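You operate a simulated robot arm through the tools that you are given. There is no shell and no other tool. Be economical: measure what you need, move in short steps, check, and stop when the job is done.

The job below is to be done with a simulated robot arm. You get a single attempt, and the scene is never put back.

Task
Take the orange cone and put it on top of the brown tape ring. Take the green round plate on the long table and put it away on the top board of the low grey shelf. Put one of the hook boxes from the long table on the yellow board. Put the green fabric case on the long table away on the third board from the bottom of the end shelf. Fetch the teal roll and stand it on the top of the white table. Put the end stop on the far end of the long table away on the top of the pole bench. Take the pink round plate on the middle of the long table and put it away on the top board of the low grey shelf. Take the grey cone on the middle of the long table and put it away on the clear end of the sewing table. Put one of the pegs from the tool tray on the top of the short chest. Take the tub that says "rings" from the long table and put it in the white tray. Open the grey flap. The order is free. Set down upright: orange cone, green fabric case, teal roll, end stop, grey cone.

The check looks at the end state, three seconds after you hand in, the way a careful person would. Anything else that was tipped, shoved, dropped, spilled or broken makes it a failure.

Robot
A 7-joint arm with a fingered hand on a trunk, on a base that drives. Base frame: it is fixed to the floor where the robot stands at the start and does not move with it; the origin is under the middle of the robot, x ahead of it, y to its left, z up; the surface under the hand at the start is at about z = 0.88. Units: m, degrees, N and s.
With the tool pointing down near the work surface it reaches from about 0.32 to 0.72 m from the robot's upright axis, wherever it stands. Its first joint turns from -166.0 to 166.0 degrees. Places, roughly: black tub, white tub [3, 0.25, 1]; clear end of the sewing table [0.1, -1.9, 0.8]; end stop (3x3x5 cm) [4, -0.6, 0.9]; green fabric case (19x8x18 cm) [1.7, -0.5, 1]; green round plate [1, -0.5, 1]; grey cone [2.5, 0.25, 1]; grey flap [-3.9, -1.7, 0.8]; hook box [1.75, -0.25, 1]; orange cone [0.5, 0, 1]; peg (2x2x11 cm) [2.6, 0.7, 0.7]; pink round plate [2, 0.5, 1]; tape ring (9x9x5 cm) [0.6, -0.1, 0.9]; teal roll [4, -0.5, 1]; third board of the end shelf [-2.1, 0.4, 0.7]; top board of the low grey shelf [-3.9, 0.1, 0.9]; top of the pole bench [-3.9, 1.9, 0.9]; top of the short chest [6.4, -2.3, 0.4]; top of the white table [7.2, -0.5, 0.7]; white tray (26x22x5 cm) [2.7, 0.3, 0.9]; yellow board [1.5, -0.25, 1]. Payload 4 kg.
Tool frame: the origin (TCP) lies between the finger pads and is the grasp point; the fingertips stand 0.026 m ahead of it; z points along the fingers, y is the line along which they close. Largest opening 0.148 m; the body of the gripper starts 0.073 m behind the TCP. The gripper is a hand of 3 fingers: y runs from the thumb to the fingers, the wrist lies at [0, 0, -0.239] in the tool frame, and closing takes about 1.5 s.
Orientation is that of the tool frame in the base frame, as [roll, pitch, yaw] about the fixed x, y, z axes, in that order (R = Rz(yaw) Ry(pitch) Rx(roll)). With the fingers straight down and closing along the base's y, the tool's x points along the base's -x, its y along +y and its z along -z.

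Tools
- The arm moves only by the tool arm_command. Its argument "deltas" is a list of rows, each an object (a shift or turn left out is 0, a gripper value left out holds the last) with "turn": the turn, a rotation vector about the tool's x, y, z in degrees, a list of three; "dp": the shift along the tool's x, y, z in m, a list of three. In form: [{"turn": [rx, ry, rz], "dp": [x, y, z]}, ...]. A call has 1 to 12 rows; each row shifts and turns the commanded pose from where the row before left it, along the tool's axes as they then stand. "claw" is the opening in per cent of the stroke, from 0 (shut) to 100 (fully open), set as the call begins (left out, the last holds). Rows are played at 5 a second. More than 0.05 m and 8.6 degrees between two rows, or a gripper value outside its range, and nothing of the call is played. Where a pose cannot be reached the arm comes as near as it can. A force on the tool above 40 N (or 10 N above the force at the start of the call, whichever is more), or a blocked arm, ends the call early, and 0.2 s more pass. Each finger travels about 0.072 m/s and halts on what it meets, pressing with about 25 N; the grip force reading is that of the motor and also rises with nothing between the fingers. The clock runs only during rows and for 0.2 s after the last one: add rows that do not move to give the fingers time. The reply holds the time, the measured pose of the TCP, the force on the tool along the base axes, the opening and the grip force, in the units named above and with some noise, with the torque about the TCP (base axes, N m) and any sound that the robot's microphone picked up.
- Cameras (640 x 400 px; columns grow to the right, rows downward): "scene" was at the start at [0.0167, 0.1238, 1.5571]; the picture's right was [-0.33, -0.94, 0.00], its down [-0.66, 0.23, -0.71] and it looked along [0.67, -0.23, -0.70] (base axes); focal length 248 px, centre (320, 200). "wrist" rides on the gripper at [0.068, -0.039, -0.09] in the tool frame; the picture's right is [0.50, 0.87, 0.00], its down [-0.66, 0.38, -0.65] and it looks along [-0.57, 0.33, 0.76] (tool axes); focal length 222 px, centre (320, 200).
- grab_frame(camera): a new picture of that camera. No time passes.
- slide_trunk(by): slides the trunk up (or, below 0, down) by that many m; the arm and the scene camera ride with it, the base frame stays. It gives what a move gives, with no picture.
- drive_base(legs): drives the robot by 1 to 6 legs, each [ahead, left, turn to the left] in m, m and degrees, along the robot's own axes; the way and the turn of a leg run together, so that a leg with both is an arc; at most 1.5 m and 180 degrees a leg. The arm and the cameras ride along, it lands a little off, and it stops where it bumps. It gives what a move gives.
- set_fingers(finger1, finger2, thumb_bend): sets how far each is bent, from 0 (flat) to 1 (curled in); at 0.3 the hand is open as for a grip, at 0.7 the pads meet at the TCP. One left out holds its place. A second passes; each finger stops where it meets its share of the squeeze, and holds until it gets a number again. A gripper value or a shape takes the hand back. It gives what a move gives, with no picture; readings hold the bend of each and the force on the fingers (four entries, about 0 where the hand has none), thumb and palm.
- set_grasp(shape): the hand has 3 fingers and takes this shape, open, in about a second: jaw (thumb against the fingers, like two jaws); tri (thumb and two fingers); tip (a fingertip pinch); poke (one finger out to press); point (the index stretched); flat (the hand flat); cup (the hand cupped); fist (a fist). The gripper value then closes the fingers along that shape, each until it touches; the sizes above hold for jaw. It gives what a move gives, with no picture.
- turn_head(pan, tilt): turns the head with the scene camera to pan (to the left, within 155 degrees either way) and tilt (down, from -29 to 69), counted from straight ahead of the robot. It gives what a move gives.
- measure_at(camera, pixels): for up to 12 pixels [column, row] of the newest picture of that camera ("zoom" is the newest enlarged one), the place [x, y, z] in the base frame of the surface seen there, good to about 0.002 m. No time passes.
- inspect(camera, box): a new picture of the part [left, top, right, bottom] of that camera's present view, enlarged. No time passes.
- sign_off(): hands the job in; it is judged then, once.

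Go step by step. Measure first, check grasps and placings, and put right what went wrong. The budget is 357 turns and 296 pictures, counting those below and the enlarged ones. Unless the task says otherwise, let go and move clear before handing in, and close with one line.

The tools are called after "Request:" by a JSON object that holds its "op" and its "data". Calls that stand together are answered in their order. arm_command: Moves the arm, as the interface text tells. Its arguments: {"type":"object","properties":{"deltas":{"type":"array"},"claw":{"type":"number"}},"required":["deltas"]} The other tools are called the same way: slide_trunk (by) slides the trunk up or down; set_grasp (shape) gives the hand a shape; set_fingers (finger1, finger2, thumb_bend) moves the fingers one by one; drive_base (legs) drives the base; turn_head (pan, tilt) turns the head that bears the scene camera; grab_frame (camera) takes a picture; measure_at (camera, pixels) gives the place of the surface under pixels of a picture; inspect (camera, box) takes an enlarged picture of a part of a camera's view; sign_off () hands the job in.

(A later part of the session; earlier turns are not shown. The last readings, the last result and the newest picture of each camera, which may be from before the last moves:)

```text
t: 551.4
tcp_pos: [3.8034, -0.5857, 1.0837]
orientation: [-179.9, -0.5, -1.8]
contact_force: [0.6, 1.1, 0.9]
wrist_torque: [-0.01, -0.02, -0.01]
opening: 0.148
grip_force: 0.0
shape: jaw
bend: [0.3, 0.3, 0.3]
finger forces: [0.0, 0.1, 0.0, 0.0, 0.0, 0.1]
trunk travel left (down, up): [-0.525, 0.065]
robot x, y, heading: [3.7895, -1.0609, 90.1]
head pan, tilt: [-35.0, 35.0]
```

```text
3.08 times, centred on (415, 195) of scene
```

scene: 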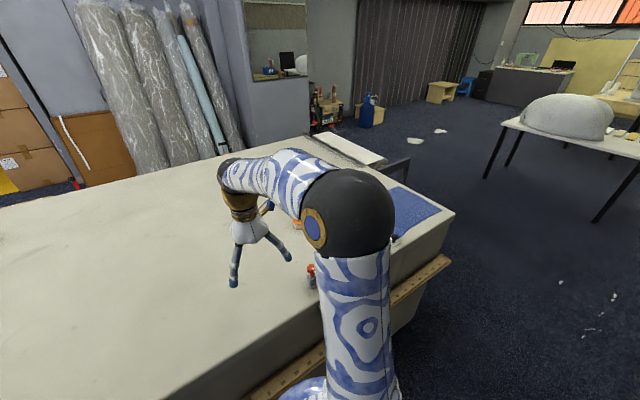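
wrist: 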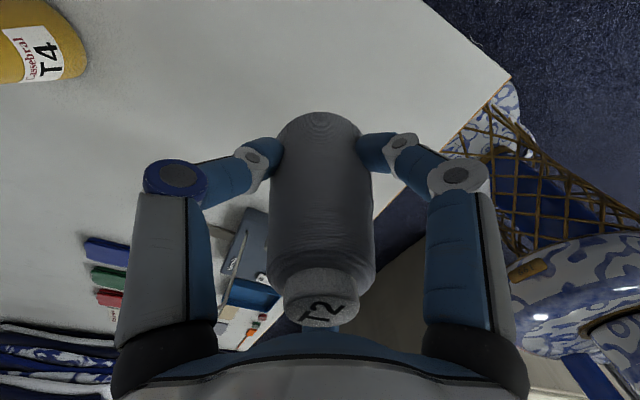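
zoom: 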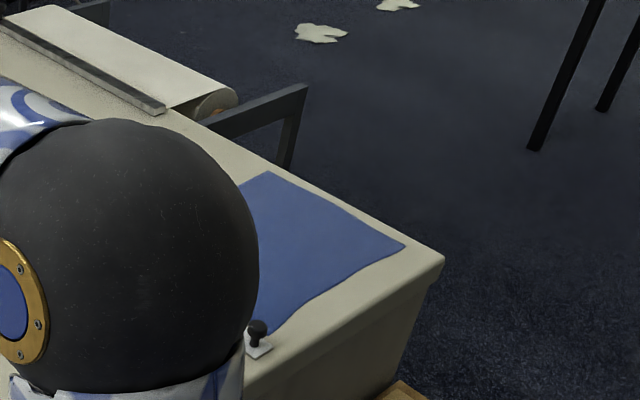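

The arm hides them. I'll turn the hand back to its normal bearing, drive 40 cm left, and use the earlier vantage point to measure.

Request:
{"op": "arm_command", "data": {"deltas": [{"turn": [0, 0, 8.2]}, {"turn": [0, 0, 8.2]}, {"turn": [0, 0, 8.2]}, {"turn": [0, 0, 8.2]}, {"turn": [0, 0, 8.2]}, {"turn": [0, 0, 8.2]}, {"turn": [0, 0, 8.2]}, {"turn": [0, 0, 8.2]}, {"turn": [0, 0, 8.2]}, {"turn": [0, 0, 8.2]}, {"turn": [0, 0, 6]}, {}]}}

Request:
{"op": "drive_base", "data": {"legs": [[0, 0.4, 0]]}}

Request:
{"op": "grab_frame", "data": {"camera": "scene"}}

Request:
{"op": "inspect", "data": {"camera": "scene", "box": [380, 160, 520, 280]}}

```text
t: 554.0
tcp_pos: [3.8044, -0.5845, 1.0819]
orientation: [-179.3, 0.0, -90.1]
contact_force: [0.2, 0.1, 0.5]
wrist_torque: [0.02, -0.02, -0.01]
opening: 0.1477
grip_force: 0.0
shape: jaw
bend: [0.3, 0.3, 0.3]
finger forces: [0.0, 0.0, 0.1, 0.1, 0.0, 0.1]
trunk travel left (down, up): [-0.525, 0.065]
robot x, y, heading: [3.7876, -1.0584, 90.1]
head pan, tilt: [-35.0, 35.0]
```

```text
t: 556.5
tcp_pos: [3.4028, -0.5858, 1.0837]
orientation: [-179.3, 0.1, -90.1]
contact_force: [-0.2, 0.2, 0.7]
wrist_torque: [-0.01, 0.01, -0.02]
opening: 0.1481
grip_force: 0.1
shape: jaw
bend: [0.3, 0.3, 0.3]
finger forces: [0.0, 0.0, 0.1, 0.0, 0.0, 0.0]
trunk travel left (down, up): [-0.525, 0.065]
robot x, y, heading: [3.3874, -1.0595, 90.2]
head pan, tilt: [-35.0, 35.0]
```

```text
127 pictures are left
```

scene: 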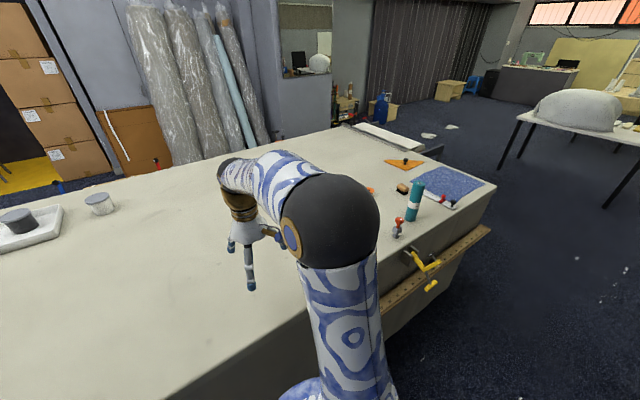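

```text
3.33 times, centred on (450, 220) of scene
```

zoom: 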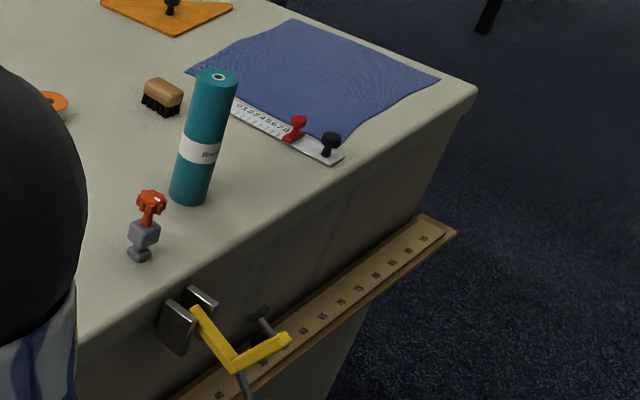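

The end stop is the grey piece with the red knob at zoom (145,225). I'll measure it and the teal roll.

Request:
{"op": "measure_at", "data": {"camera": "zoom", "pixels": [[140, 255], [145, 230], [152, 197], [137, 207], [165, 207], [132, 235], [158, 235], [190, 195], [215, 75], [175, 180], [212, 180], [200, 330]]}}

Request:
{"op": "inspect", "data": {"camera": "scene", "box": [380, 205, 420, 245]}}

```text
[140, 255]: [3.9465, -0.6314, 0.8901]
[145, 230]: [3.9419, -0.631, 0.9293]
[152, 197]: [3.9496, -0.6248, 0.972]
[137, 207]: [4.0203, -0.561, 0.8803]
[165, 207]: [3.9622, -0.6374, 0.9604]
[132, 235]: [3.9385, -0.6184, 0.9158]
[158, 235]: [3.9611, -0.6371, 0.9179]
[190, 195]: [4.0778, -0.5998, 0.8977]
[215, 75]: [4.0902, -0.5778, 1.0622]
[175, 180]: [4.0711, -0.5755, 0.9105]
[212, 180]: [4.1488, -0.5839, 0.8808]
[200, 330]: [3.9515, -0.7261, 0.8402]
```

```text
10.00 times, centred on (400, 225) of scene
```

zoom: 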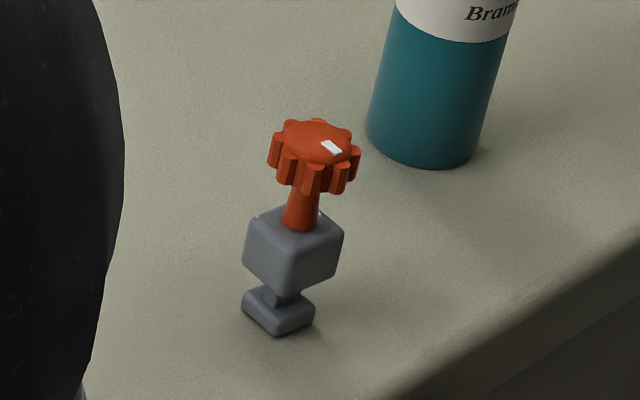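

Request:
{"op": "measure_at", "data": {"camera": "zoom", "pixels": [[318, 138], [275, 150], [355, 155], [315, 190], [300, 225], [258, 240], [330, 235], [295, 270], [275, 325], [315, 122], [425, 160]]}}

Request:
{"op": "drive_base", "data": {"legs": [[0, -0.52, 0]]}}

Request:
{"op": "grab_frame", "data": {"camera": "wrist"}}

```text
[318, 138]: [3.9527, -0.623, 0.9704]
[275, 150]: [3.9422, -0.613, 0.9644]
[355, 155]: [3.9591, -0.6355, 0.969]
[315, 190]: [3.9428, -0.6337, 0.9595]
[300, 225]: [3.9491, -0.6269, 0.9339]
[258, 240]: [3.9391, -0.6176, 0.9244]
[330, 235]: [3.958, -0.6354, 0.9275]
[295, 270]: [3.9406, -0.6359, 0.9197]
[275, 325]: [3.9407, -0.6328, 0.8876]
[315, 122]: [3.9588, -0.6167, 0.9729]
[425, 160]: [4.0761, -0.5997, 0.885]
```

```text
t: 559.5
tcp_pos: [3.9242, -0.5866, 1.082]
orientation: [-179.4, 0.1, -90.3]
contact_force: [0.0, 0.1, 0.0]
wrist_torque: [0.01, -0.02, 0.03]
opening: 0.1477
grip_force: 0.0
shape: jaw
bend: [0.3, 0.3, 0.3]
finger forces: [0.0, 0.0, 0.0, 0.1, 0.0, 0.0]
trunk travel left (down, up): [-0.525, 0.065]
robot x, y, heading: [3.9015, -1.063, 89.6]
head pan, tilt: [-35.0, 35.0]
```

```text
124 pictures are left
```

wrist: 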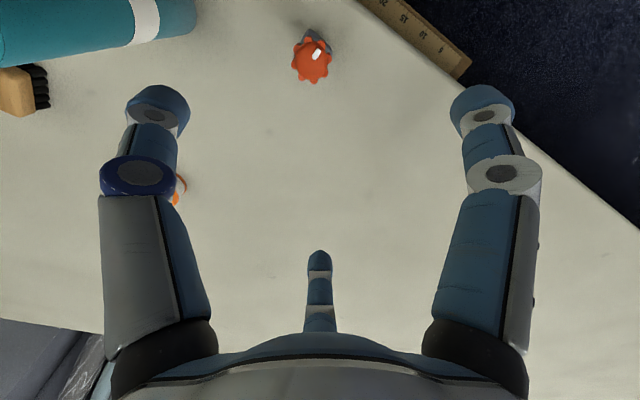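

The end stop's axis is (3.951, -0.626). The roll is 14 cm away, so I'll half-close the hand first, then descend on the knob.

Request:
{"op": "arm_command", "data": {"claw": 55, "deltas": [{"dp": [0.02, -0.014, 0]}, {"dp": [0.019, -0.013, 0]}, {}, {}, {}, {}, {}, {"dp": [0, 0, 0.03]}, {"dp": [0, 0, 0.03]}, {}]}}

Request:
{"op": "grab_frame", "data": {"camera": "wrist"}}

```text
t: 561.7
tcp_pos: [3.9516, -0.6269, 1.0226]
orientation: [-179.3, 0.2, -90.3]
contact_force: [0.9, -0.8, -0.1]
wrist_torque: [0.04, -0.04, -0.02]
opening: 0.0818
grip_force: 0.1
shape: jaw
bend: [0.34, 0.34, 0.7]
finger forces: [0.0, 0.1, 0.1, 0.0, 0.1, 0.1]
trunk travel left (down, up): [-0.525, 0.065]
robot x, y, heading: [3.9035, -1.0626, 89.8]
head pan, tilt: [-35.0, 35.0]
```

```text
123 pictures are left
```

wrist: 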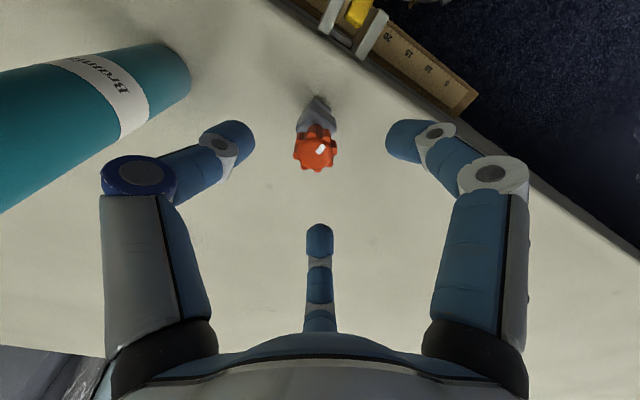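

Centred. I'll descend to z≈0.967 and close on the knob.

Request:
{"op": "arm_command", "data": {"deltas": [{"dp": [0, 0, 0.03]}, {"dp": [0, 0, 0.025]}, {}]}}

Request:
{"op": "arm_command", "data": {"claw": 0, "deltas": [{}, {}, {}, {}, {}, {}]}}

Request:
{"op": "grab_frame", "data": {"camera": "wrist"}}

```text
t: 562.5
tcp_pos: [3.951, -0.6249, 0.9667]
orientation: [-179.3, 0.2, -90.3]
contact_force: [-0.5, 0.0, 0.3]
wrist_torque: [0.01, 0.01, 0.02]
opening: 0.0819
grip_force: 0.0
shape: jaw
bend: [0.34, 0.34, 0.7]
finger forces: [0.1, 0.0, 0.0, 0.0, 0.1, 0.1]
trunk travel left (down, up): [-0.525, 0.065]
robot x, y, heading: [3.9054, -1.0591, 89.5]
head pan, tilt: [-35.0, 35.0]
```

```text
t: 563.9
tcp_pos: [3.9525, -0.6262, 0.9678]
orientation: [-179.4, 0.1, -90.4]
contact_force: [0.6, 0.6, -0.4]
wrist_torque: [-0.02, 0.01, 0.0]
opening: 0.009
grip_force: 25.1
shape: jaw
bend: [0.72, 0.73, 0.71]
finger forces: [21.4, 22.0, 0.0, 0.0, 20.3, 0.0]
trunk travel left (down, up): [-0.525, 0.065]
robot x, y, heading: [3.9034, -1.0623, 89.4]
head pan, tilt: [-35.0, 35.0]
```

```text
122 pictures are left
```

wrist: 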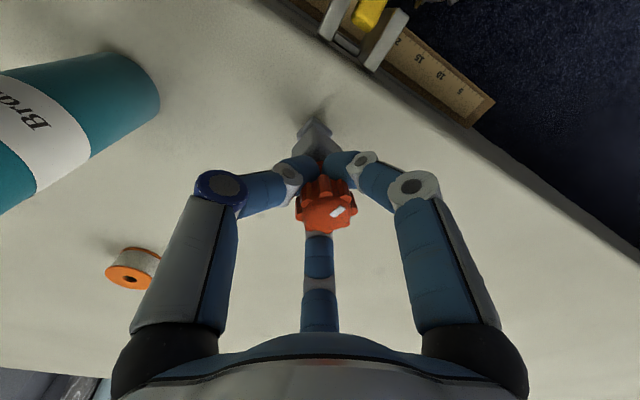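

The fingers hold the stem below the knob, about 20 N each. I'll lift, pull in slightly, and drive to the pole bench by the right aisle.

Request:
{"op": "arm_command", "data": {"deltas": [{"dp": [0, 0, -0.04]}, {"dp": [0, 0, -0.04]}, {"dp": [0, 0, -0.045]}, {}]}}

Request:
{"op": "drive_base", "data": {"legs": [[-0.1, 0.3, 0], [0, 1.5, 0], [0, 1.5, 0], [0, 1.45, 0]]}}

Request:
{"op": "grab_frame", "data": {"camera": "wrist"}}

```text
t: 564.9
tcp_pos: [3.9504, -0.6263, 1.0939]
orientation: [-179.5, 0.1, -90.3]
contact_force: [-0.2, 0.4, 0.1]
wrist_torque: [0.0, -0.02, 0.0]
opening: 0.0089
grip_force: 25.3
shape: jaw
bend: [0.72, 0.73, 0.71]
finger forces: [21.6, 22.7, 0.1, 0.0, 20.4, 0.0]
trunk travel left (down, up): [-0.525, 0.065]
robot x, y, heading: [3.904, -1.0616, 89.7]
head pan, tilt: [-35.0, 35.0]
```

```text
t: 587.9
tcp_pos: [-0.8134, -0.6499, 1.0912]
orientation: [-179.4, 0.0, -90.7]
contact_force: [-0.6, 0.2, -0.9]
wrist_torque: [-0.02, -0.02, 0.01]
opening: 0.0093
grip_force: 25.4
shape: jaw
bend: [0.72, 0.73, 0.71]
finger forces: [21.6, 22.7, 0.0, 0.0, 20.6, 0.1]
trunk travel left (down, up): [-0.525, 0.065]
robot x, y, heading: [-0.8618, -1.0861, 89.3]
head pan, tilt: [-35.0, 35.0]
```

```text
121 pictures are left
```

wrist: 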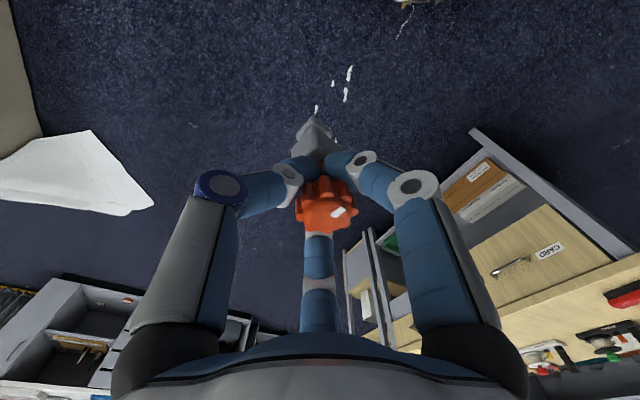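

Still held. I'll go on: across the open floor, turn left, and up to the pole bench.

Request:
{"op": "drive_base", "data": {"legs": [[1.4, 0, 0], [1.35, 0, 0], [0, 0, 90.5], [1.1, 0, 0], [1.1, 0, 0]]}}

Request:
{"op": "turn_head", "data": {"pan": 8, "tilt": 50}}

Request:
{"op": "grab_frame", "data": {"camera": "scene"}}

```text
t: 615.4
tcp_pos: [-3.4995, 1.6838, 1.0917]
orientation: [-179.3, 0.2, 0.8]
contact_force: [0.3, 0.4, -1.0]
wrist_torque: [0.03, 0.02, 0.03]
opening: 0.0093
grip_force: 24.7
shape: jaw
bend: [0.72, 0.73, 0.71]
finger forces: [21.0, 22.6, 0.1, 0.1, 20.8, 0.1]
trunk travel left (down, up): [-0.525, 0.065]
robot x, y, heading: [-3.0621, 1.6449, -179.2]
head pan, tilt: [-35.0, 35.0]
```

```text
t: 616.5
tcp_pos: [-3.5023, 1.6831, 1.0929]
orientation: [-179.3, 0.0, 0.8]
contact_force: [-0.1, -0.6, -0.8]
wrist_torque: [-0.02, 0.0, 0.0]
opening: 0.0088
grip_force: 25.0
shape: jaw
bend: [0.72, 0.73, 0.71]
finger forces: [21.1, 22.8, 0.0, 0.0, 20.9, 0.0]
trunk travel left (down, up): [-0.525, 0.065]
robot x, y, heading: [-3.064, 1.6435, -179.5]
head pan, tilt: [8.0, 50.0]
```

```text
120 pictures are left
```

scene: 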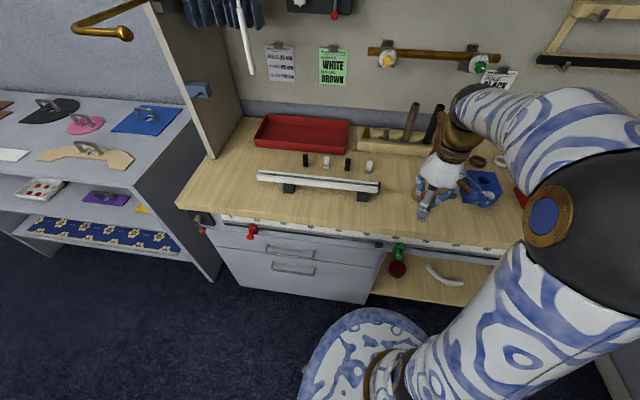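

Request:
{"op": "measure_at", "data": {"camera": "scene", "pixels": [[400, 205], [395, 180], [375, 200], [400, 220], [460, 210], [440, 225], [378, 188], [480, 185], [240, 190], [230, 205]]}}

Request:
{"op": "inspect", "data": {"camera": "scene", "box": [340, 140, 540, 270]}}

```text
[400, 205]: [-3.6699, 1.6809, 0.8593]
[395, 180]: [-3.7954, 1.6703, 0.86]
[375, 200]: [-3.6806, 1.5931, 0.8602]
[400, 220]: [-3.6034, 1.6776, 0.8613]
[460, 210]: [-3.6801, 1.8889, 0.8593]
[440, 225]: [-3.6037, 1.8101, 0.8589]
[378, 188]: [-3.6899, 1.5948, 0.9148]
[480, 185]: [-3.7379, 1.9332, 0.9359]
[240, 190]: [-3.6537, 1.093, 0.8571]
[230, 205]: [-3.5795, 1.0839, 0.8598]
```

```text
3.08 times, centred on (440, 205) of scene
```

zoom: 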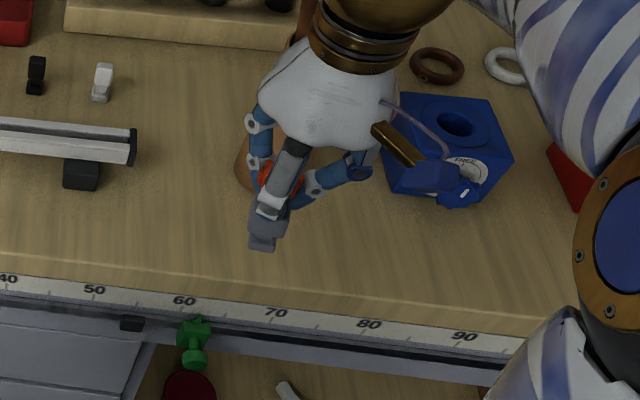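

Request:
{"op": "measure_at", "data": {"camera": "zoom", "pixels": [[243, 165], [265, 245], [260, 215], [290, 175], [400, 190], [470, 200], [330, 290], [262, 228]]}}

Request:
{"op": "grab_frame", "data": {"camera": "wrist"}}

```text
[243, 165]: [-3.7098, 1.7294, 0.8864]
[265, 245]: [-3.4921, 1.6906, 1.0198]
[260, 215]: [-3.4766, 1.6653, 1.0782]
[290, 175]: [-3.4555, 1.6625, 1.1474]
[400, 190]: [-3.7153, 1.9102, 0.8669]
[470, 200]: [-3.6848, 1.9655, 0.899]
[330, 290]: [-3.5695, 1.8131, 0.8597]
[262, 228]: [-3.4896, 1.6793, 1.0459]
```

```text
118 pictures are left
```

wrist: 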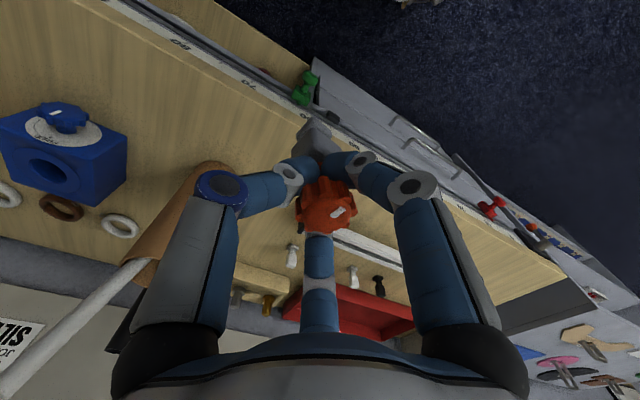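

The free patch between the cup (y≈1.74) and the blue box (y≈1.9) suits: I'll place at (-3.625, 1.83). I'll strafe 15 cm, reach out and lower.

Request:
{"op": "drive_base", "data": {"legs": [[0, -0.147, 0]]}}

Request:
{"op": "arm_command", "data": {"deltas": [{"dp": [-0.041, 0, 0]}, {"dp": [-0.041, 0, 0]}, {"dp": [-0.04, 0, 0]}, {"dp": [0, 0, 0.04]}, {"dp": [0, 0, 0.04]}, {"dp": [0, 0, 0.035]}, {}]}}

Request:
{"op": "inspect", "data": {"camera": "scene", "box": [300, 140, 500, 270]}}

Request:
{"op": "grab_frame", "data": {"camera": "wrist"}}

```text
t: 617.9
tcp_pos: [-3.5028, 1.8304, 1.0922]
orientation: [-179.4, 0.0, 0.7]
contact_force: [-0.1, 0.2, -0.3]
wrist_torque: [0.0, -0.02, -0.03]
opening: 0.009
grip_force: 25.2
shape: jaw
bend: [0.72, 0.73, 0.71]
finger forces: [21.1, 22.8, 0.0, 0.0, 21.0, 0.0]
trunk travel left (down, up): [-0.525, 0.065]
robot x, y, heading: [-3.0659, 1.7899, -179.7]
head pan, tilt: [8.0, 50.0]
```

```text
t: 619.5
tcp_pos: [-3.6248, 1.8302, 0.9773]
orientation: [-179.3, 0.1, 0.6]
contact_force: [0.2, -0.1, -0.8]
wrist_torque: [0.01, -0.02, -0.01]
opening: 0.0089
grip_force: 25.1
shape: jaw
bend: [0.72, 0.73, 0.71]
finger forces: [21.3, 23.1, 0.0, 0.0, 20.7, 0.1]
trunk travel left (down, up): [-0.525, 0.065]
robot x, y, heading: [-3.0702, 1.7918, -179.2]
head pan, tilt: [8.0, 50.0]
```

```text
3.08 times, centred on (400, 205) of scene
```

zoom: 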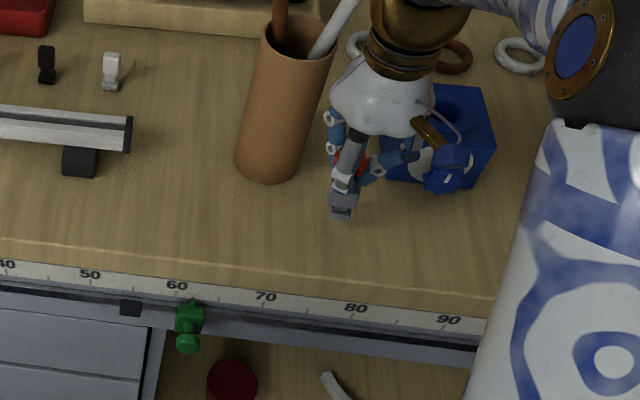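

```text
116 pictures are left
```

wrist: 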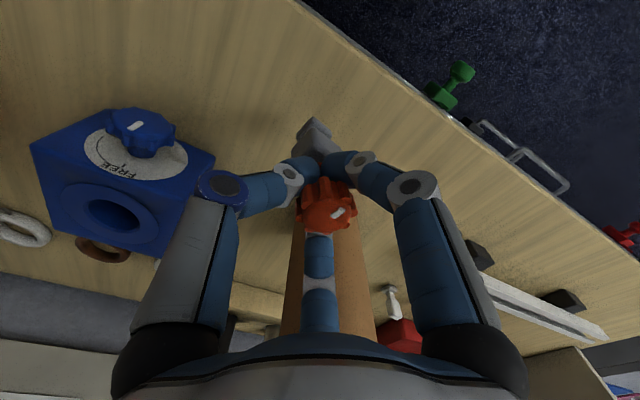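

It's clear. I'll lower to the bench top and later open only part way, since the cup is near.

Request:
{"op": "arm_command", "data": {"deltas": [{"dp": [0, 0, 0.015]}, {"dp": [0, 0, 0.009]}, {"dp": [0, 0, 0.002]}, {}]}}

Request:
{"op": "arm_command", "data": {"deltas": [{"dp": [0, 0, 0.0015]}, {"dp": [0, 0, 0.0015]}, {}]}}

Request:
{"op": "inspect", "data": {"camera": "scene", "box": [360, 160, 460, 230]}}

```text
t: 620.5
tcp_pos: [-3.626, 1.8309, 0.951]
orientation: [-179.3, 0.2, 0.7]
contact_force: [0.9, 0.1, 0.4]
wrist_torque: [-0.02, -0.01, 0.01]
opening: 0.0092
grip_force: 24.8
shape: jaw
bend: [0.72, 0.73, 0.71]
finger forces: [21.3, 23.1, 0.0, 0.1, 20.8, 0.1]
trunk travel left (down, up): [-0.525, 0.065]
robot x, y, heading: [-3.065, 1.7909, -179.5]
head pan, tilt: [8.0, 50.0]
```

```text
t: 621.3
tcp_pos: [-3.6249, 1.8309, 0.9484]
orientation: [-179.4, 0.1, 0.6]
contact_force: [0.4, 0.6, -0.7]
wrist_torque: [0.01, 0.03, 0.01]
opening: 0.009
grip_force: 24.4
shape: jaw
bend: [0.72, 0.73, 0.71]
finger forces: [21.3, 23.1, 0.1, 0.1, 20.8, 0.0]
trunk travel left (down, up): [-0.525, 0.065]
robot x, y, heading: [-3.0705, 1.7917, -179.3]
head pan, tilt: [8.0, 50.0]
```

```text
5.71 times, centred on (410, 195) of scene
```

zoom: 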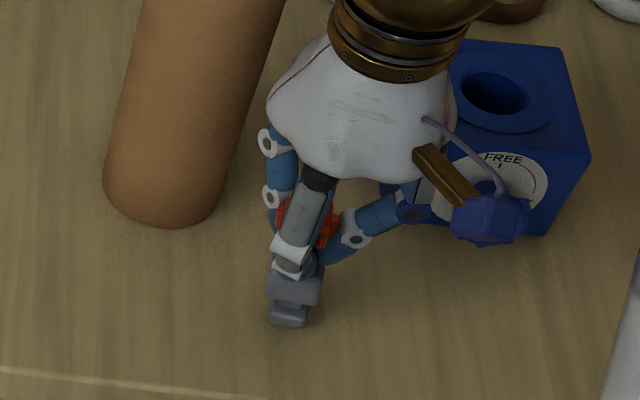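

Request:
{"op": "arm_command", "data": {"deltas": [{"dp": [0, 0, 0.001]}, {"dp": [0, 0, 0.001]}, {}]}}

Request:
{"op": "arm_command", "data": {"deltas": [{"dp": [0, 0, 0.001]}, {}]}}

Request:
{"op": "measure_at", "data": {"camera": "zoom", "pixels": [[287, 322], [287, 312], [300, 335], [250, 320]]}}

```text
t: 622.1
tcp_pos: [-3.624, 1.8296, 0.946]
orientation: [-179.2, 0.1, 0.6]
contact_force: [0.1, 0.2, -0.6]
wrist_torque: [0.02, 0.03, -0.05]
opening: 0.0089
grip_force: 25.6
shape: jaw
bend: [0.72, 0.73, 0.71]
finger forces: [21.3, 23.1, 0.0, 0.0, 20.7, 0.0]
trunk travel left (down, up): [-0.525, 0.065]
robot x, y, heading: [-3.0668, 1.7866, -179.4]
head pan, tilt: [8.0, 50.0]
```

```text
t: 622.7
tcp_pos: [-3.6246, 1.8309, 0.9449]
orientation: [-179.3, 0.2, 0.7]
contact_force: [0.3, -0.6, -1.0]
wrist_torque: [0.02, -0.01, 0.0]
opening: 0.009
grip_force: 24.6
shape: jaw
bend: [0.72, 0.73, 0.71]
finger forces: [21.3, 23.1, 0.0, 0.0, 20.7, 0.0]
trunk travel left (down, up): [-0.525, 0.065]
robot x, y, heading: [-3.0707, 1.7915, -179.3]
head pan, tilt: [8.0, 50.0]
```

```text
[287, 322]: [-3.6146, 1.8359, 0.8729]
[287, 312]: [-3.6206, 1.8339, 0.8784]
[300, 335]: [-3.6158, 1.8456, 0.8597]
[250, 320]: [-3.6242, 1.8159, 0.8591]
```

The foot was still at about 0.87, so roughly 8 mm to go. I'll lower further with care.

Request:
{"op": "arm_command", "data": {"deltas": [{"dp": [0, 0, 0.002]}, {"dp": [0, 0, 0.002]}, {"dp": [0, 0, 0.001]}, {}]}}

Request:
{"op": "arm_command", "data": {"deltas": [{"dp": [0, 0, 0.001]}, {"dp": [0, 0, 0.001]}, {}]}}

Request:
{"op": "inspect", "data": {"camera": "scene", "box": [380, 180, 440, 230]}}

Request:
{"op": "measure_at", "data": {"camera": "zoom", "pixels": [[280, 250], [280, 265], [285, 275], [270, 255], [300, 255], [285, 240]]}}

```text
t: 623.7
tcp_pos: [-3.6248, 1.8305, 0.9415]
orientation: [-179.3, 0.1, 0.7]
contact_force: [-0.7, 1.4, 6.1]
wrist_torque: [0.01, 0.04, 0.0]
opening: 0.0092
grip_force: 24.8
shape: jaw
bend: [0.72, 0.73, 0.71]
finger forces: [21.6, 23.8, 0.1, 0.0, 22.1, 0.0]
trunk travel left (down, up): [-0.525, 0.065]
robot x, y, heading: [-3.0662, 1.7912, -179.5]
head pan, tilt: [8.0, 50.0]
```

```text
t: 624.5
tcp_pos: [-3.6238, 1.8307, 0.9409]
orientation: [-179.3, 0.2, 0.5]
contact_force: [-3.2, 1.2, 21.6]
wrist_torque: [0.01, 0.08, -0.02]
opening: 0.0095
grip_force: 24.8
shape: jaw
bend: [0.73, 0.73, 0.72]
finger forces: [23.3, 26.7, 0.1, 0.1, 27.2, 0.0]
trunk travel left (down, up): [-0.525, 0.065]
robot x, y, heading: [-3.0691, 1.79, -179.4]
head pan, tilt: [8.0, 50.0]
```

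```text
8.00 times, centred on (410, 205) of scene
```

zoom: 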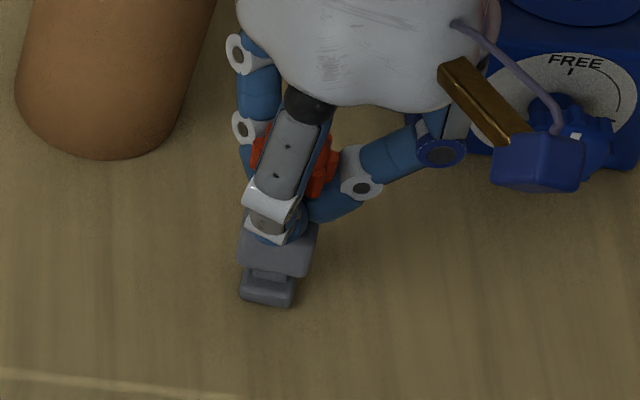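

```text
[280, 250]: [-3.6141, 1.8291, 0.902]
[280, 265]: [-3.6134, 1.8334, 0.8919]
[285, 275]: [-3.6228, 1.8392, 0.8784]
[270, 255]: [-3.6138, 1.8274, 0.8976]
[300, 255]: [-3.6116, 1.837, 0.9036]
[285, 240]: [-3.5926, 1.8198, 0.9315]
```

It is firmly down. I'll ease up 2 mm, open part way and look.

Request:
{"op": "arm_command", "data": {"deltas": [{"dp": [0, 0, -0.0015]}, {}]}}

Request:
{"op": "arm_command", "data": {"claw": 45, "deltas": [{}, {}, {}, {}, {}]}}

Request:
{"op": "grab_frame", "data": {"camera": "wrist"}}

Request:
{"op": "inspect", "data": {"camera": "scene", "box": [360, 160, 460, 230]}}

```text
t: 625.1
tcp_pos: [-3.6242, 1.831, 0.9408]
orientation: [-179.3, 0.0, 0.7]
contact_force: [-2.0, 1.3, 16.7]
wrist_torque: [0.04, 0.08, -0.05]
opening: 0.0095
grip_force: 24.7
shape: jaw
bend: [0.73, 0.73, 0.72]
finger forces: [23.2, 26.6, 0.0, 0.0, 26.2, 0.0]
trunk travel left (down, up): [-0.525, 0.065]
robot x, y, heading: [-3.0688, 1.7876, -179.1]
head pan, tilt: [8.0, 50.0]
```

```text
t: 626.3
tcp_pos: [-3.6245, 1.831, 0.9397]
orientation: [-179.2, 0.0, 0.6]
contact_force: [-1.1, 0.2, 0.1]
wrist_torque: [0.0, 0.0, -0.02]
opening: 0.066
grip_force: 0.0
shape: jaw
bend: [0.39, 0.39, 0.7]
finger forces: [0.1, 0.0, 0.0, 0.0, 0.0, 0.1]
trunk travel left (down, up): [-0.525, 0.065]
robot x, y, heading: [-3.0641, 1.7874, -179.3]
head pan, tilt: [8.0, 50.0]
```

```text
113 pictures are left
```

wrist: 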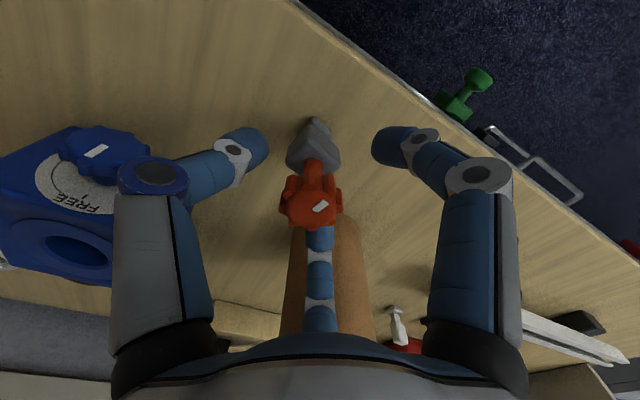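

```text
5.71 times, centred on (410, 195) of scene
```

zoom: 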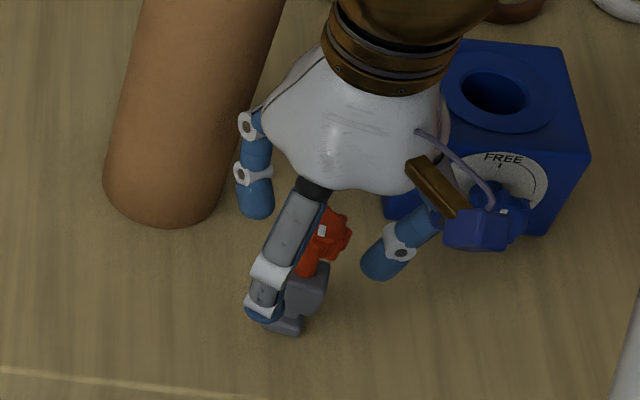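

The end stop stands by itself and the fingers are clear. I'll rise straight up.

Request:
{"op": "arm_command", "data": {"deltas": [{"dp": [0, 0, -0.02]}, {"dp": [0, 0, -0.03]}, {"dp": [0, 0, -0.04]}, {"dp": [0, 0, -0.04]}, {"dp": [0, 0, -0.04]}, {"dp": [0.04, 0, -0.01]}, {"dp": [0.045, 0, 0]}, {"dp": [0.045, 0, 0]}, {}]}}

Request:
{"op": "inspect", "data": {"camera": "scene", "box": [340, 140, 480, 240]}}

```text
t: 628.3
tcp_pos: [-3.4945, 1.8299, 1.1187]
orientation: [-179.3, 0.2, 0.8]
contact_force: [0.0, 0.2, -0.4]
wrist_torque: [0.01, -0.02, -0.01]
opening: 0.0662
grip_force: 0.1
shape: jaw
bend: [0.39, 0.39, 0.7]
finger forces: [0.1, 0.0, 0.0, 0.0, 0.1, 0.1]
trunk travel left (down, up): [-0.525, 0.065]
robot x, y, heading: [-3.0696, 1.7907, -179.3]
head pan, tilt: [8.0, 50.0]
```

```text
4.00 times, centred on (410, 190) of scene
```

zoom: 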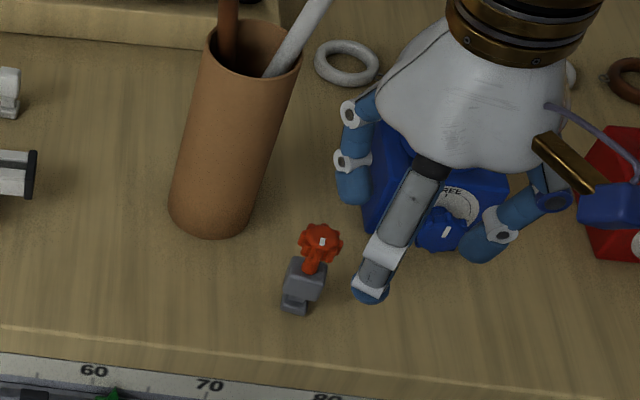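

The end stop is upright on the pole bench. Next I'll go back along the left aisle to the tool tray for a peg.

Request:
{"op": "drive_base", "data": {"legs": [[-0.15, 0.1, 0], [0, 0, 89.3], [0, 1.43, 0], [0, 1.43, 0], [0, 1.43, 0], [0, 1.43, 0]]}}

Request:
{"op": "turn_head", "data": {"pan": 0, "tilt": 40}}

Request:
{"op": "grab_frame", "data": {"camera": "scene"}}

```text
t: 660.5
tcp_pos: [2.7694, 1.0898, 1.1166]
orientation: [-179.3, 0.1, 89.0]
contact_force: [-0.5, 0.1, -0.7]
wrist_torque: [0.01, -0.02, 0.01]
opening: 0.0663
grip_force: 0.1
shape: jaw
bend: [0.39, 0.39, 0.7]
finger forces: [0.1, 0.1, 0.0, 0.0, 0.0, 0.0]
trunk travel left (down, up): [-0.525, 0.065]
robot x, y, heading: [2.8229, 1.5145, -91.0]
head pan, tilt: [8.0, 50.0]
```

```text
t: 661.2
tcp_pos: [2.7705, 1.0872, 1.117]
orientation: [-179.2, 0.1, 89.0]
contact_force: [-0.1, -0.6, -0.4]
wrist_torque: [0.03, 0.02, -0.02]
opening: 0.0664
grip_force: 0.2
shape: jaw
bend: [0.39, 0.39, 0.7]
finger forces: [0.0, 0.1, 0.0, 0.0, 0.0, 0.1]
trunk travel left (down, up): [-0.525, 0.065]
robot x, y, heading: [2.821, 1.5169, -91.0]
head pan, tilt: [0.0, 40.0]
```

```text
110 pictures are left
```

scene: 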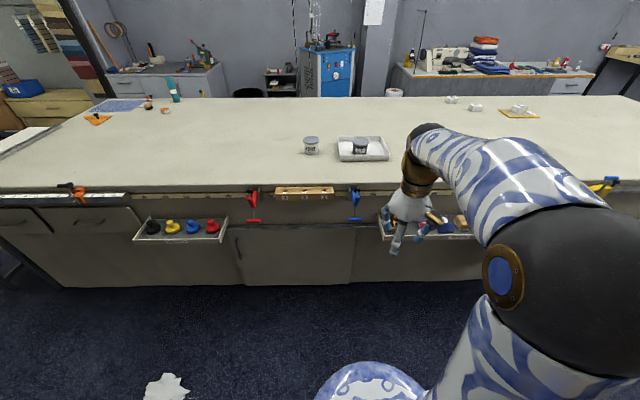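

I'll move so the hand is in front of the peg block and use the wrist camera.

Request:
{"op": "drive_base", "data": {"legs": [[0.22, -0.17, 1]]}}

Request:
{"op": "grab_frame", "data": {"camera": "wrist"}}

Request:
{"op": "turn_head", "data": {"pan": 15, "tilt": 55}}

Request:
{"op": "grab_frame", "data": {"camera": "scene"}}

```text
t: 663.2
tcp_pos: [2.603, 0.8699, 1.117]
orientation: [-179.4, 0.1, 89.6]
contact_force: [0.3, 0.0, 0.6]
wrist_torque: [0.01, 0.0, 0.04]
opening: 0.0663
grip_force: 0.2
shape: jaw
bend: [0.39, 0.39, 0.7]
finger forces: [0.0, 0.0, 0.0, 0.0, 0.0, 0.1]
trunk travel left (down, up): [-0.525, 0.065]
robot x, y, heading: [2.6496, 1.2993, -90.3]
head pan, tilt: [0.0, 40.0]
```

```text
109 pictures are left
```

wrist: 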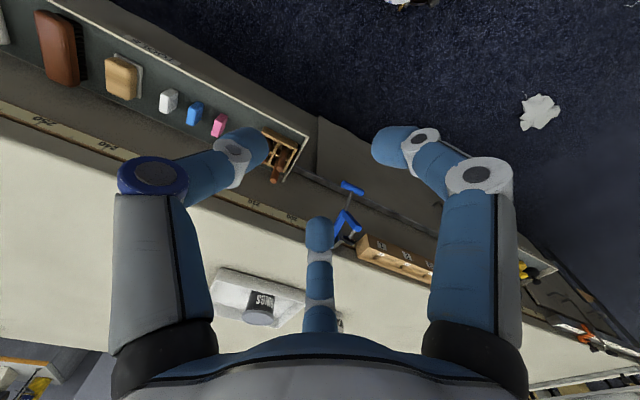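

```text
t: 664.0
tcp_pos: [2.6024, 0.87, 1.1174]
orientation: [-179.3, 0.1, 89.6]
contact_force: [0.1, 0.2, 0.2]
wrist_torque: [0.02, 0.03, 0.03]
opening: 0.0663
grip_force: 0.2
shape: jaw
bend: [0.39, 0.39, 0.7]
finger forces: [0.0, 0.0, 0.0, 0.0, 0.0, 0.0]
trunk travel left (down, up): [-0.525, 0.065]
robot x, y, heading: [2.6508, 1.3006, -90.4]
head pan, tilt: [15.0, 55.0]
```

```text
108 pictures are left
```

scene: 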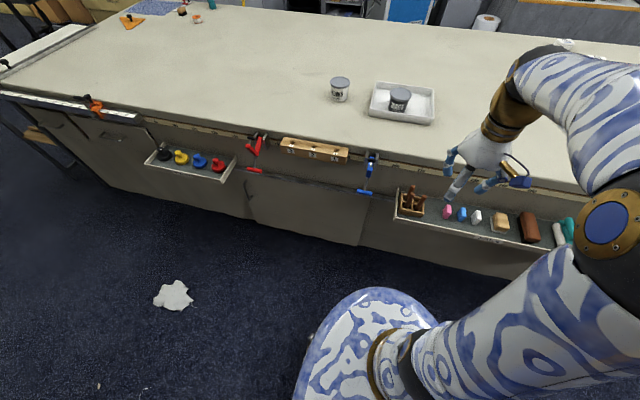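

The pegs are visible at (410,200) in the scene view. I'll zoom in and measure them.

Request:
{"op": "inspect", "data": {"camera": "scene", "box": [390, 180, 440, 225]}}

Request:
{"op": "measure_at", "data": {"camera": "zoom", "pixels": [[285, 60], [250, 115], [330, 95], [250, 140], [250, 190], [350, 200], [270, 235], [130, 190], [310, 260], [250, 290], [285, 45], [345, 110]]}}

```text
8.89 times, centred on (415, 202) of scene
```

zoom: 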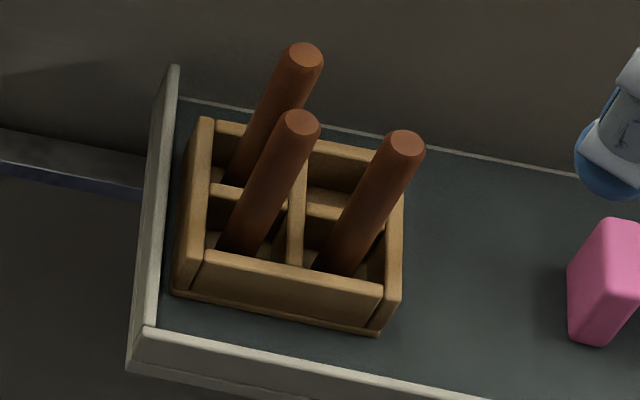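

```text
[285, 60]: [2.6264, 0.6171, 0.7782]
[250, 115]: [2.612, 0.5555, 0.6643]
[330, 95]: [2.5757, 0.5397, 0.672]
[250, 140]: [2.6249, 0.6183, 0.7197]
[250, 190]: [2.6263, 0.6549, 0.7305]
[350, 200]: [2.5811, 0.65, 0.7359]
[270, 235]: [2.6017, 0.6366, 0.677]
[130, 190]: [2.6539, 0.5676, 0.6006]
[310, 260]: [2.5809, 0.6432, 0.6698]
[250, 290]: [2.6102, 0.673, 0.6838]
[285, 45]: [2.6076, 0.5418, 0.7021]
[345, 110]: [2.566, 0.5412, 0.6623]
```

Request:
{"op": "measure_at", "data": {"camera": "zoom", "pixels": [[303, 57], [301, 122], [406, 144], [395, 165], [290, 145], [420, 150], [392, 145], [190, 210], [395, 230], [270, 310], [210, 125]]}}

```text
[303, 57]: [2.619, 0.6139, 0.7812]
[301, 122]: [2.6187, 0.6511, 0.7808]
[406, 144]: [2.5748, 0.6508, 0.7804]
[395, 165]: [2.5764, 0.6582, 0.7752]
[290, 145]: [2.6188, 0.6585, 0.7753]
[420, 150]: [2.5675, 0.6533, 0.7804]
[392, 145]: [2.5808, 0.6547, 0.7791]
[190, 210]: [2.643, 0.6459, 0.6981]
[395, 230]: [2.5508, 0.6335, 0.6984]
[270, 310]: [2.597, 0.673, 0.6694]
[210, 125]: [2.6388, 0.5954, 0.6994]
```

Peg C, at (2.575, 0.650) with its top at 0.781, is the freest. I'll narrow the hand, turn it so the other pegs fall in a gap, lower the trunk and move above it.

Request:
{"op": "slide_trunk", "data": {"by": -0.24}}

Request:
{"op": "arm_command", "data": {"claw": 32, "deltas": [{"turn": [0, 0, 5]}, {"turn": [0, 0, 4.6]}, {"dp": [-0.0443, 0.0023, 0]}, {"dp": [-0.0443, 0.0023, 0]}, {"dp": [-0.0443, 0.0023, 0]}, {"dp": [-0.0443, 0.0023, 0]}, {"dp": [-0.0443, 0.0023, 0]}, {}]}}

Request:
{"op": "grab_frame", "data": {"camera": "wrist"}}

Request:
{"op": "inspect", "data": {"camera": "scene", "box": [340, 130, 480, 240]}}

```text
t: 666.5
tcp_pos: [2.6018, 0.8699, 0.8777]
orientation: [-179.2, 0.2, 89.7]
contact_force: [0.5, -0.2, 0.0]
wrist_torque: [0.01, 0.0, 0.02]
opening: 0.0663
grip_force: 0.1
shape: jaw
bend: [0.39, 0.39, 0.7]
finger forces: [0.0, 0.1, 0.1, 0.0, 0.0, 0.0]
trunk travel left (down, up): [-0.285, 0.305]
robot x, y, heading: [2.6481, 1.2997, -90.3]
head pan, tilt: [15.0, 55.0]
```

```text
t: 668.3
tcp_pos: [2.5755, 0.6499, 0.8774]
orientation: [-179.4, 0.1, 80.0]
contact_force: [0.4, -0.8, -0.2]
wrist_torque: [0.04, -0.01, 0.0]
opening: 0.0478
grip_force: 0.2
shape: jaw
bend: [0.77, 0.77, 0.7]
finger forces: [0.1, 0.0, 0.0, 0.0, 0.1, 0.0]
trunk travel left (down, up): [-0.285, 0.305]
robot x, y, heading: [2.649, 1.2983, -90.6]
head pan, tilt: [15.0, 55.0]
```

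```text
106 pictures are left
```

wrist: 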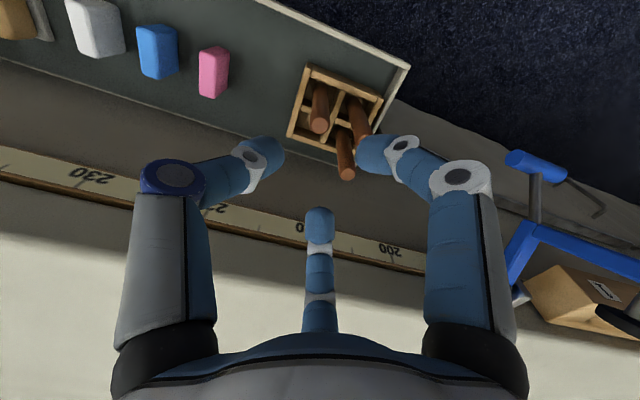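

```text
3.64 times, centred on (410, 185) of scene
```

zoom: 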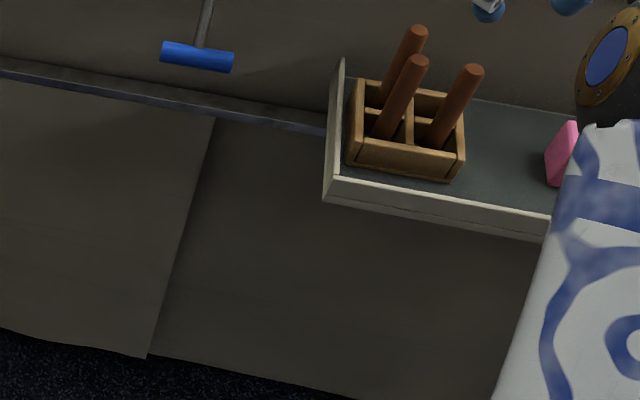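

The hand is aligned over the pegs. I'll descend in two steps, checking as the fingertips pass the peg tops.

Request:
{"op": "arm_command", "data": {"deltas": [{"dp": [0, 0, 0.03]}, {"dp": [0, 0, 0.03]}, {"dp": [0, 0, 0.01]}, {}]}}

Request:
{"op": "grab_frame", "data": {"camera": "wrist"}}

Request:
{"op": "inspect", "data": {"camera": "scene", "box": [390, 110, 490, 190]}}

```text
t: 669.3
tcp_pos: [2.5747, 0.6499, 0.8079]
orientation: [-179.4, 0.2, 80.1]
contact_force: [-0.6, -0.4, -0.3]
wrist_torque: [-0.02, -0.02, 0.02]
opening: 0.0476
grip_force: 0.0
shape: jaw
bend: [0.77, 0.77, 0.7]
finger forces: [0.0, 0.0, 0.0, 0.1, 0.0, 0.1]
trunk travel left (down, up): [-0.285, 0.305]
robot x, y, heading: [2.6518, 1.2983, -90.2]
head pan, tilt: [15.0, 55.0]
```

```text
104 pictures are left
```

wrist: 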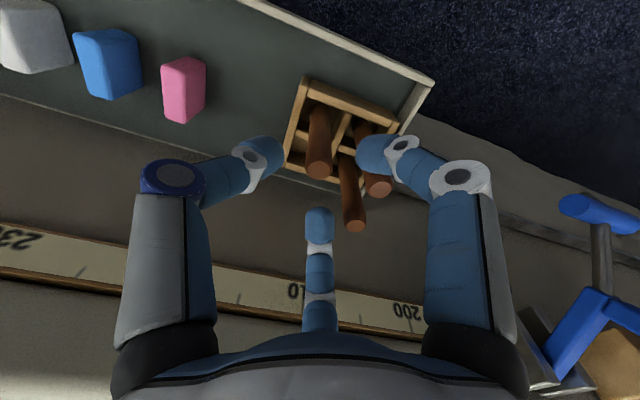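

```text
5.00 times, centred on (440, 150) of scene
```

zoom: 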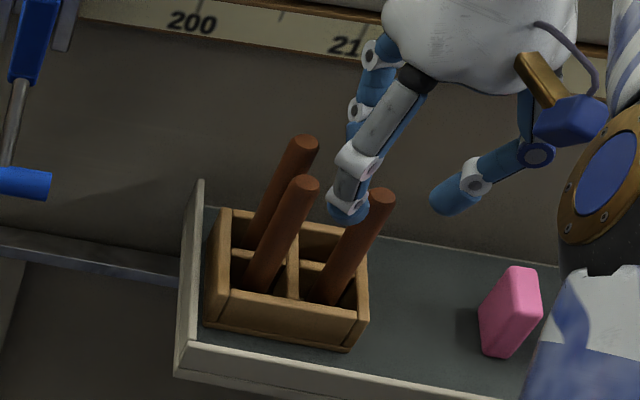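

Peg C is centred between the digits and B is outside the right finger. I'll descend 4 cm more and close.

Request:
{"op": "arm_command", "data": {"deltas": [{"dp": [0, 0, 0.02]}, {"dp": [0, 0, 0.018]}, {}]}}

Request:
{"op": "grab_frame", "data": {"camera": "wrist"}}

Request:
{"op": "inspect", "data": {"camera": "scene", "box": [390, 110, 490, 190]}}

```text
t: 670.1
tcp_pos: [2.5762, 0.6498, 0.7705]
orientation: [-179.4, 0.2, 80.2]
contact_force: [-0.3, 0.1, 0.1]
wrist_torque: [0.0, -0.01, -0.01]
opening: 0.0477
grip_force: 0.0
shape: jaw
bend: [0.77, 0.77, 0.7]
finger forces: [0.0, 0.0, 0.1, 0.0, 0.0, 0.1]
trunk travel left (down, up): [-0.285, 0.305]
robot x, y, heading: [2.6452, 1.2972, -90.2]
head pan, tilt: [15.0, 55.0]
```

```text
102 pictures are left
```

wrist: 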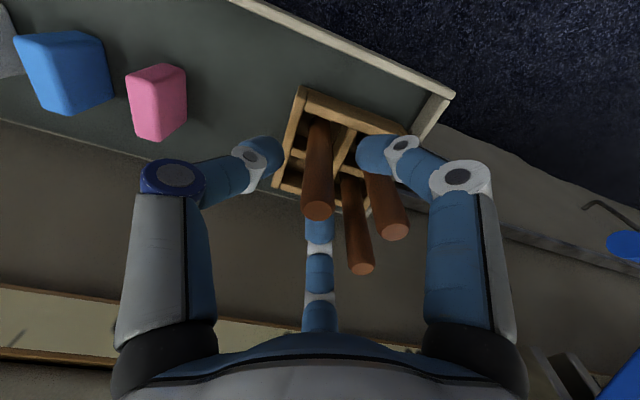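

```text
5.00 times, centred on (440, 150) of scene
```

zoom: 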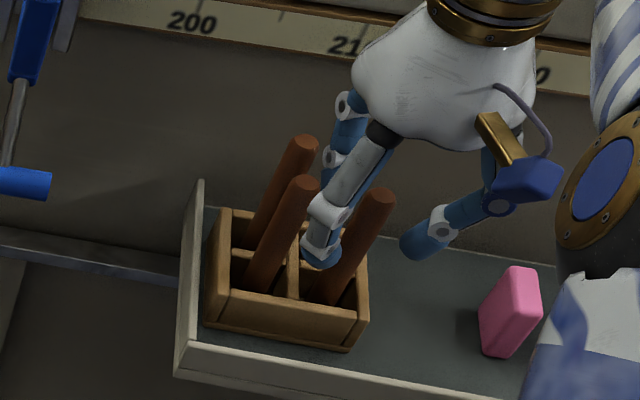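

Peg C is between all three digits. I'll close and lift it out.

Request:
{"op": "arm_command", "data": {"claw": 0, "deltas": [{}, {}, {}, {}, {}]}}

Request:
{"op": "arm_command", "data": {"deltas": [{"dp": [0, 0, -0.02]}, {"dp": [0, 0, -0.03]}, {"dp": [0, 0, -0.03]}, {"dp": [0, 0, -0.03]}, {"dp": [0, 0, -0.03]}, {}]}}

Request:
{"op": "grab_frame", "data": {"camera": "wrist"}}

Request:
{"op": "inspect", "data": {"camera": "scene", "box": [370, 80, 490, 190]}}

```text
t: 671.3
tcp_pos: [2.5741, 0.6491, 0.7701]
orientation: [-179.3, 0.2, 80.1]
contact_force: [-0.2, 0.1, -0.4]
wrist_torque: [0.0, 0.01, -0.03]
opening: 0.0125
grip_force: 25.6
shape: jaw
bend: [0.73, 0.73, 0.7]
finger forces: [22.2, 22.1, 0.0, 0.1, 22.5, 0.1]
trunk travel left (down, up): [-0.285, 0.305]
robot x, y, heading: [2.6523, 1.2994, -90.2]
head pan, tilt: [15.0, 55.0]
```

```text
t: 672.7
tcp_pos: [2.5763, 0.649, 0.9095]
orientation: [-179.4, 0.1, 80.1]
contact_force: [-0.5, -0.3, -0.3]
wrist_torque: [-0.01, 0.0, 0.03]
opening: 0.0127
grip_force: 25.0
shape: jaw
bend: [0.73, 0.73, 0.7]
finger forces: [22.3, 22.0, 0.0, 0.1, 22.3, 0.0]
trunk travel left (down, up): [-0.285, 0.305]
robot x, y, heading: [2.6486, 1.2942, -90.0]
head pan, tilt: [15.0, 55.0]
```

```text
100 pictures are left
```

wrist: 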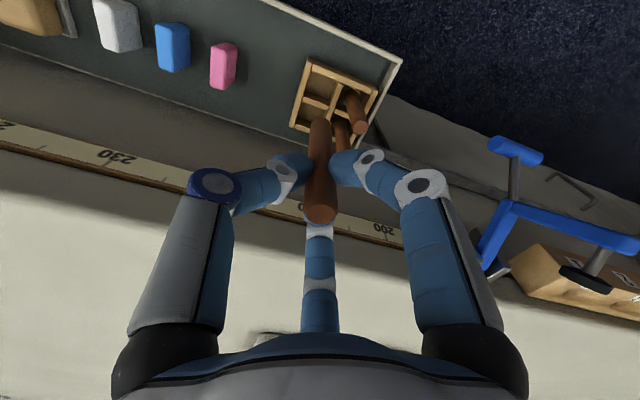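

```text
3.64 times, centred on (430, 135) of scene
```

zoom: 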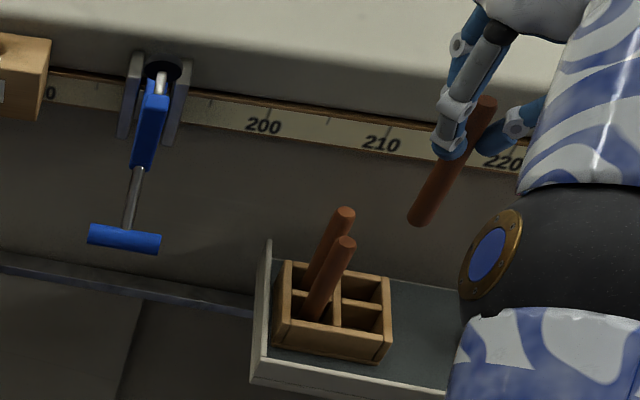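

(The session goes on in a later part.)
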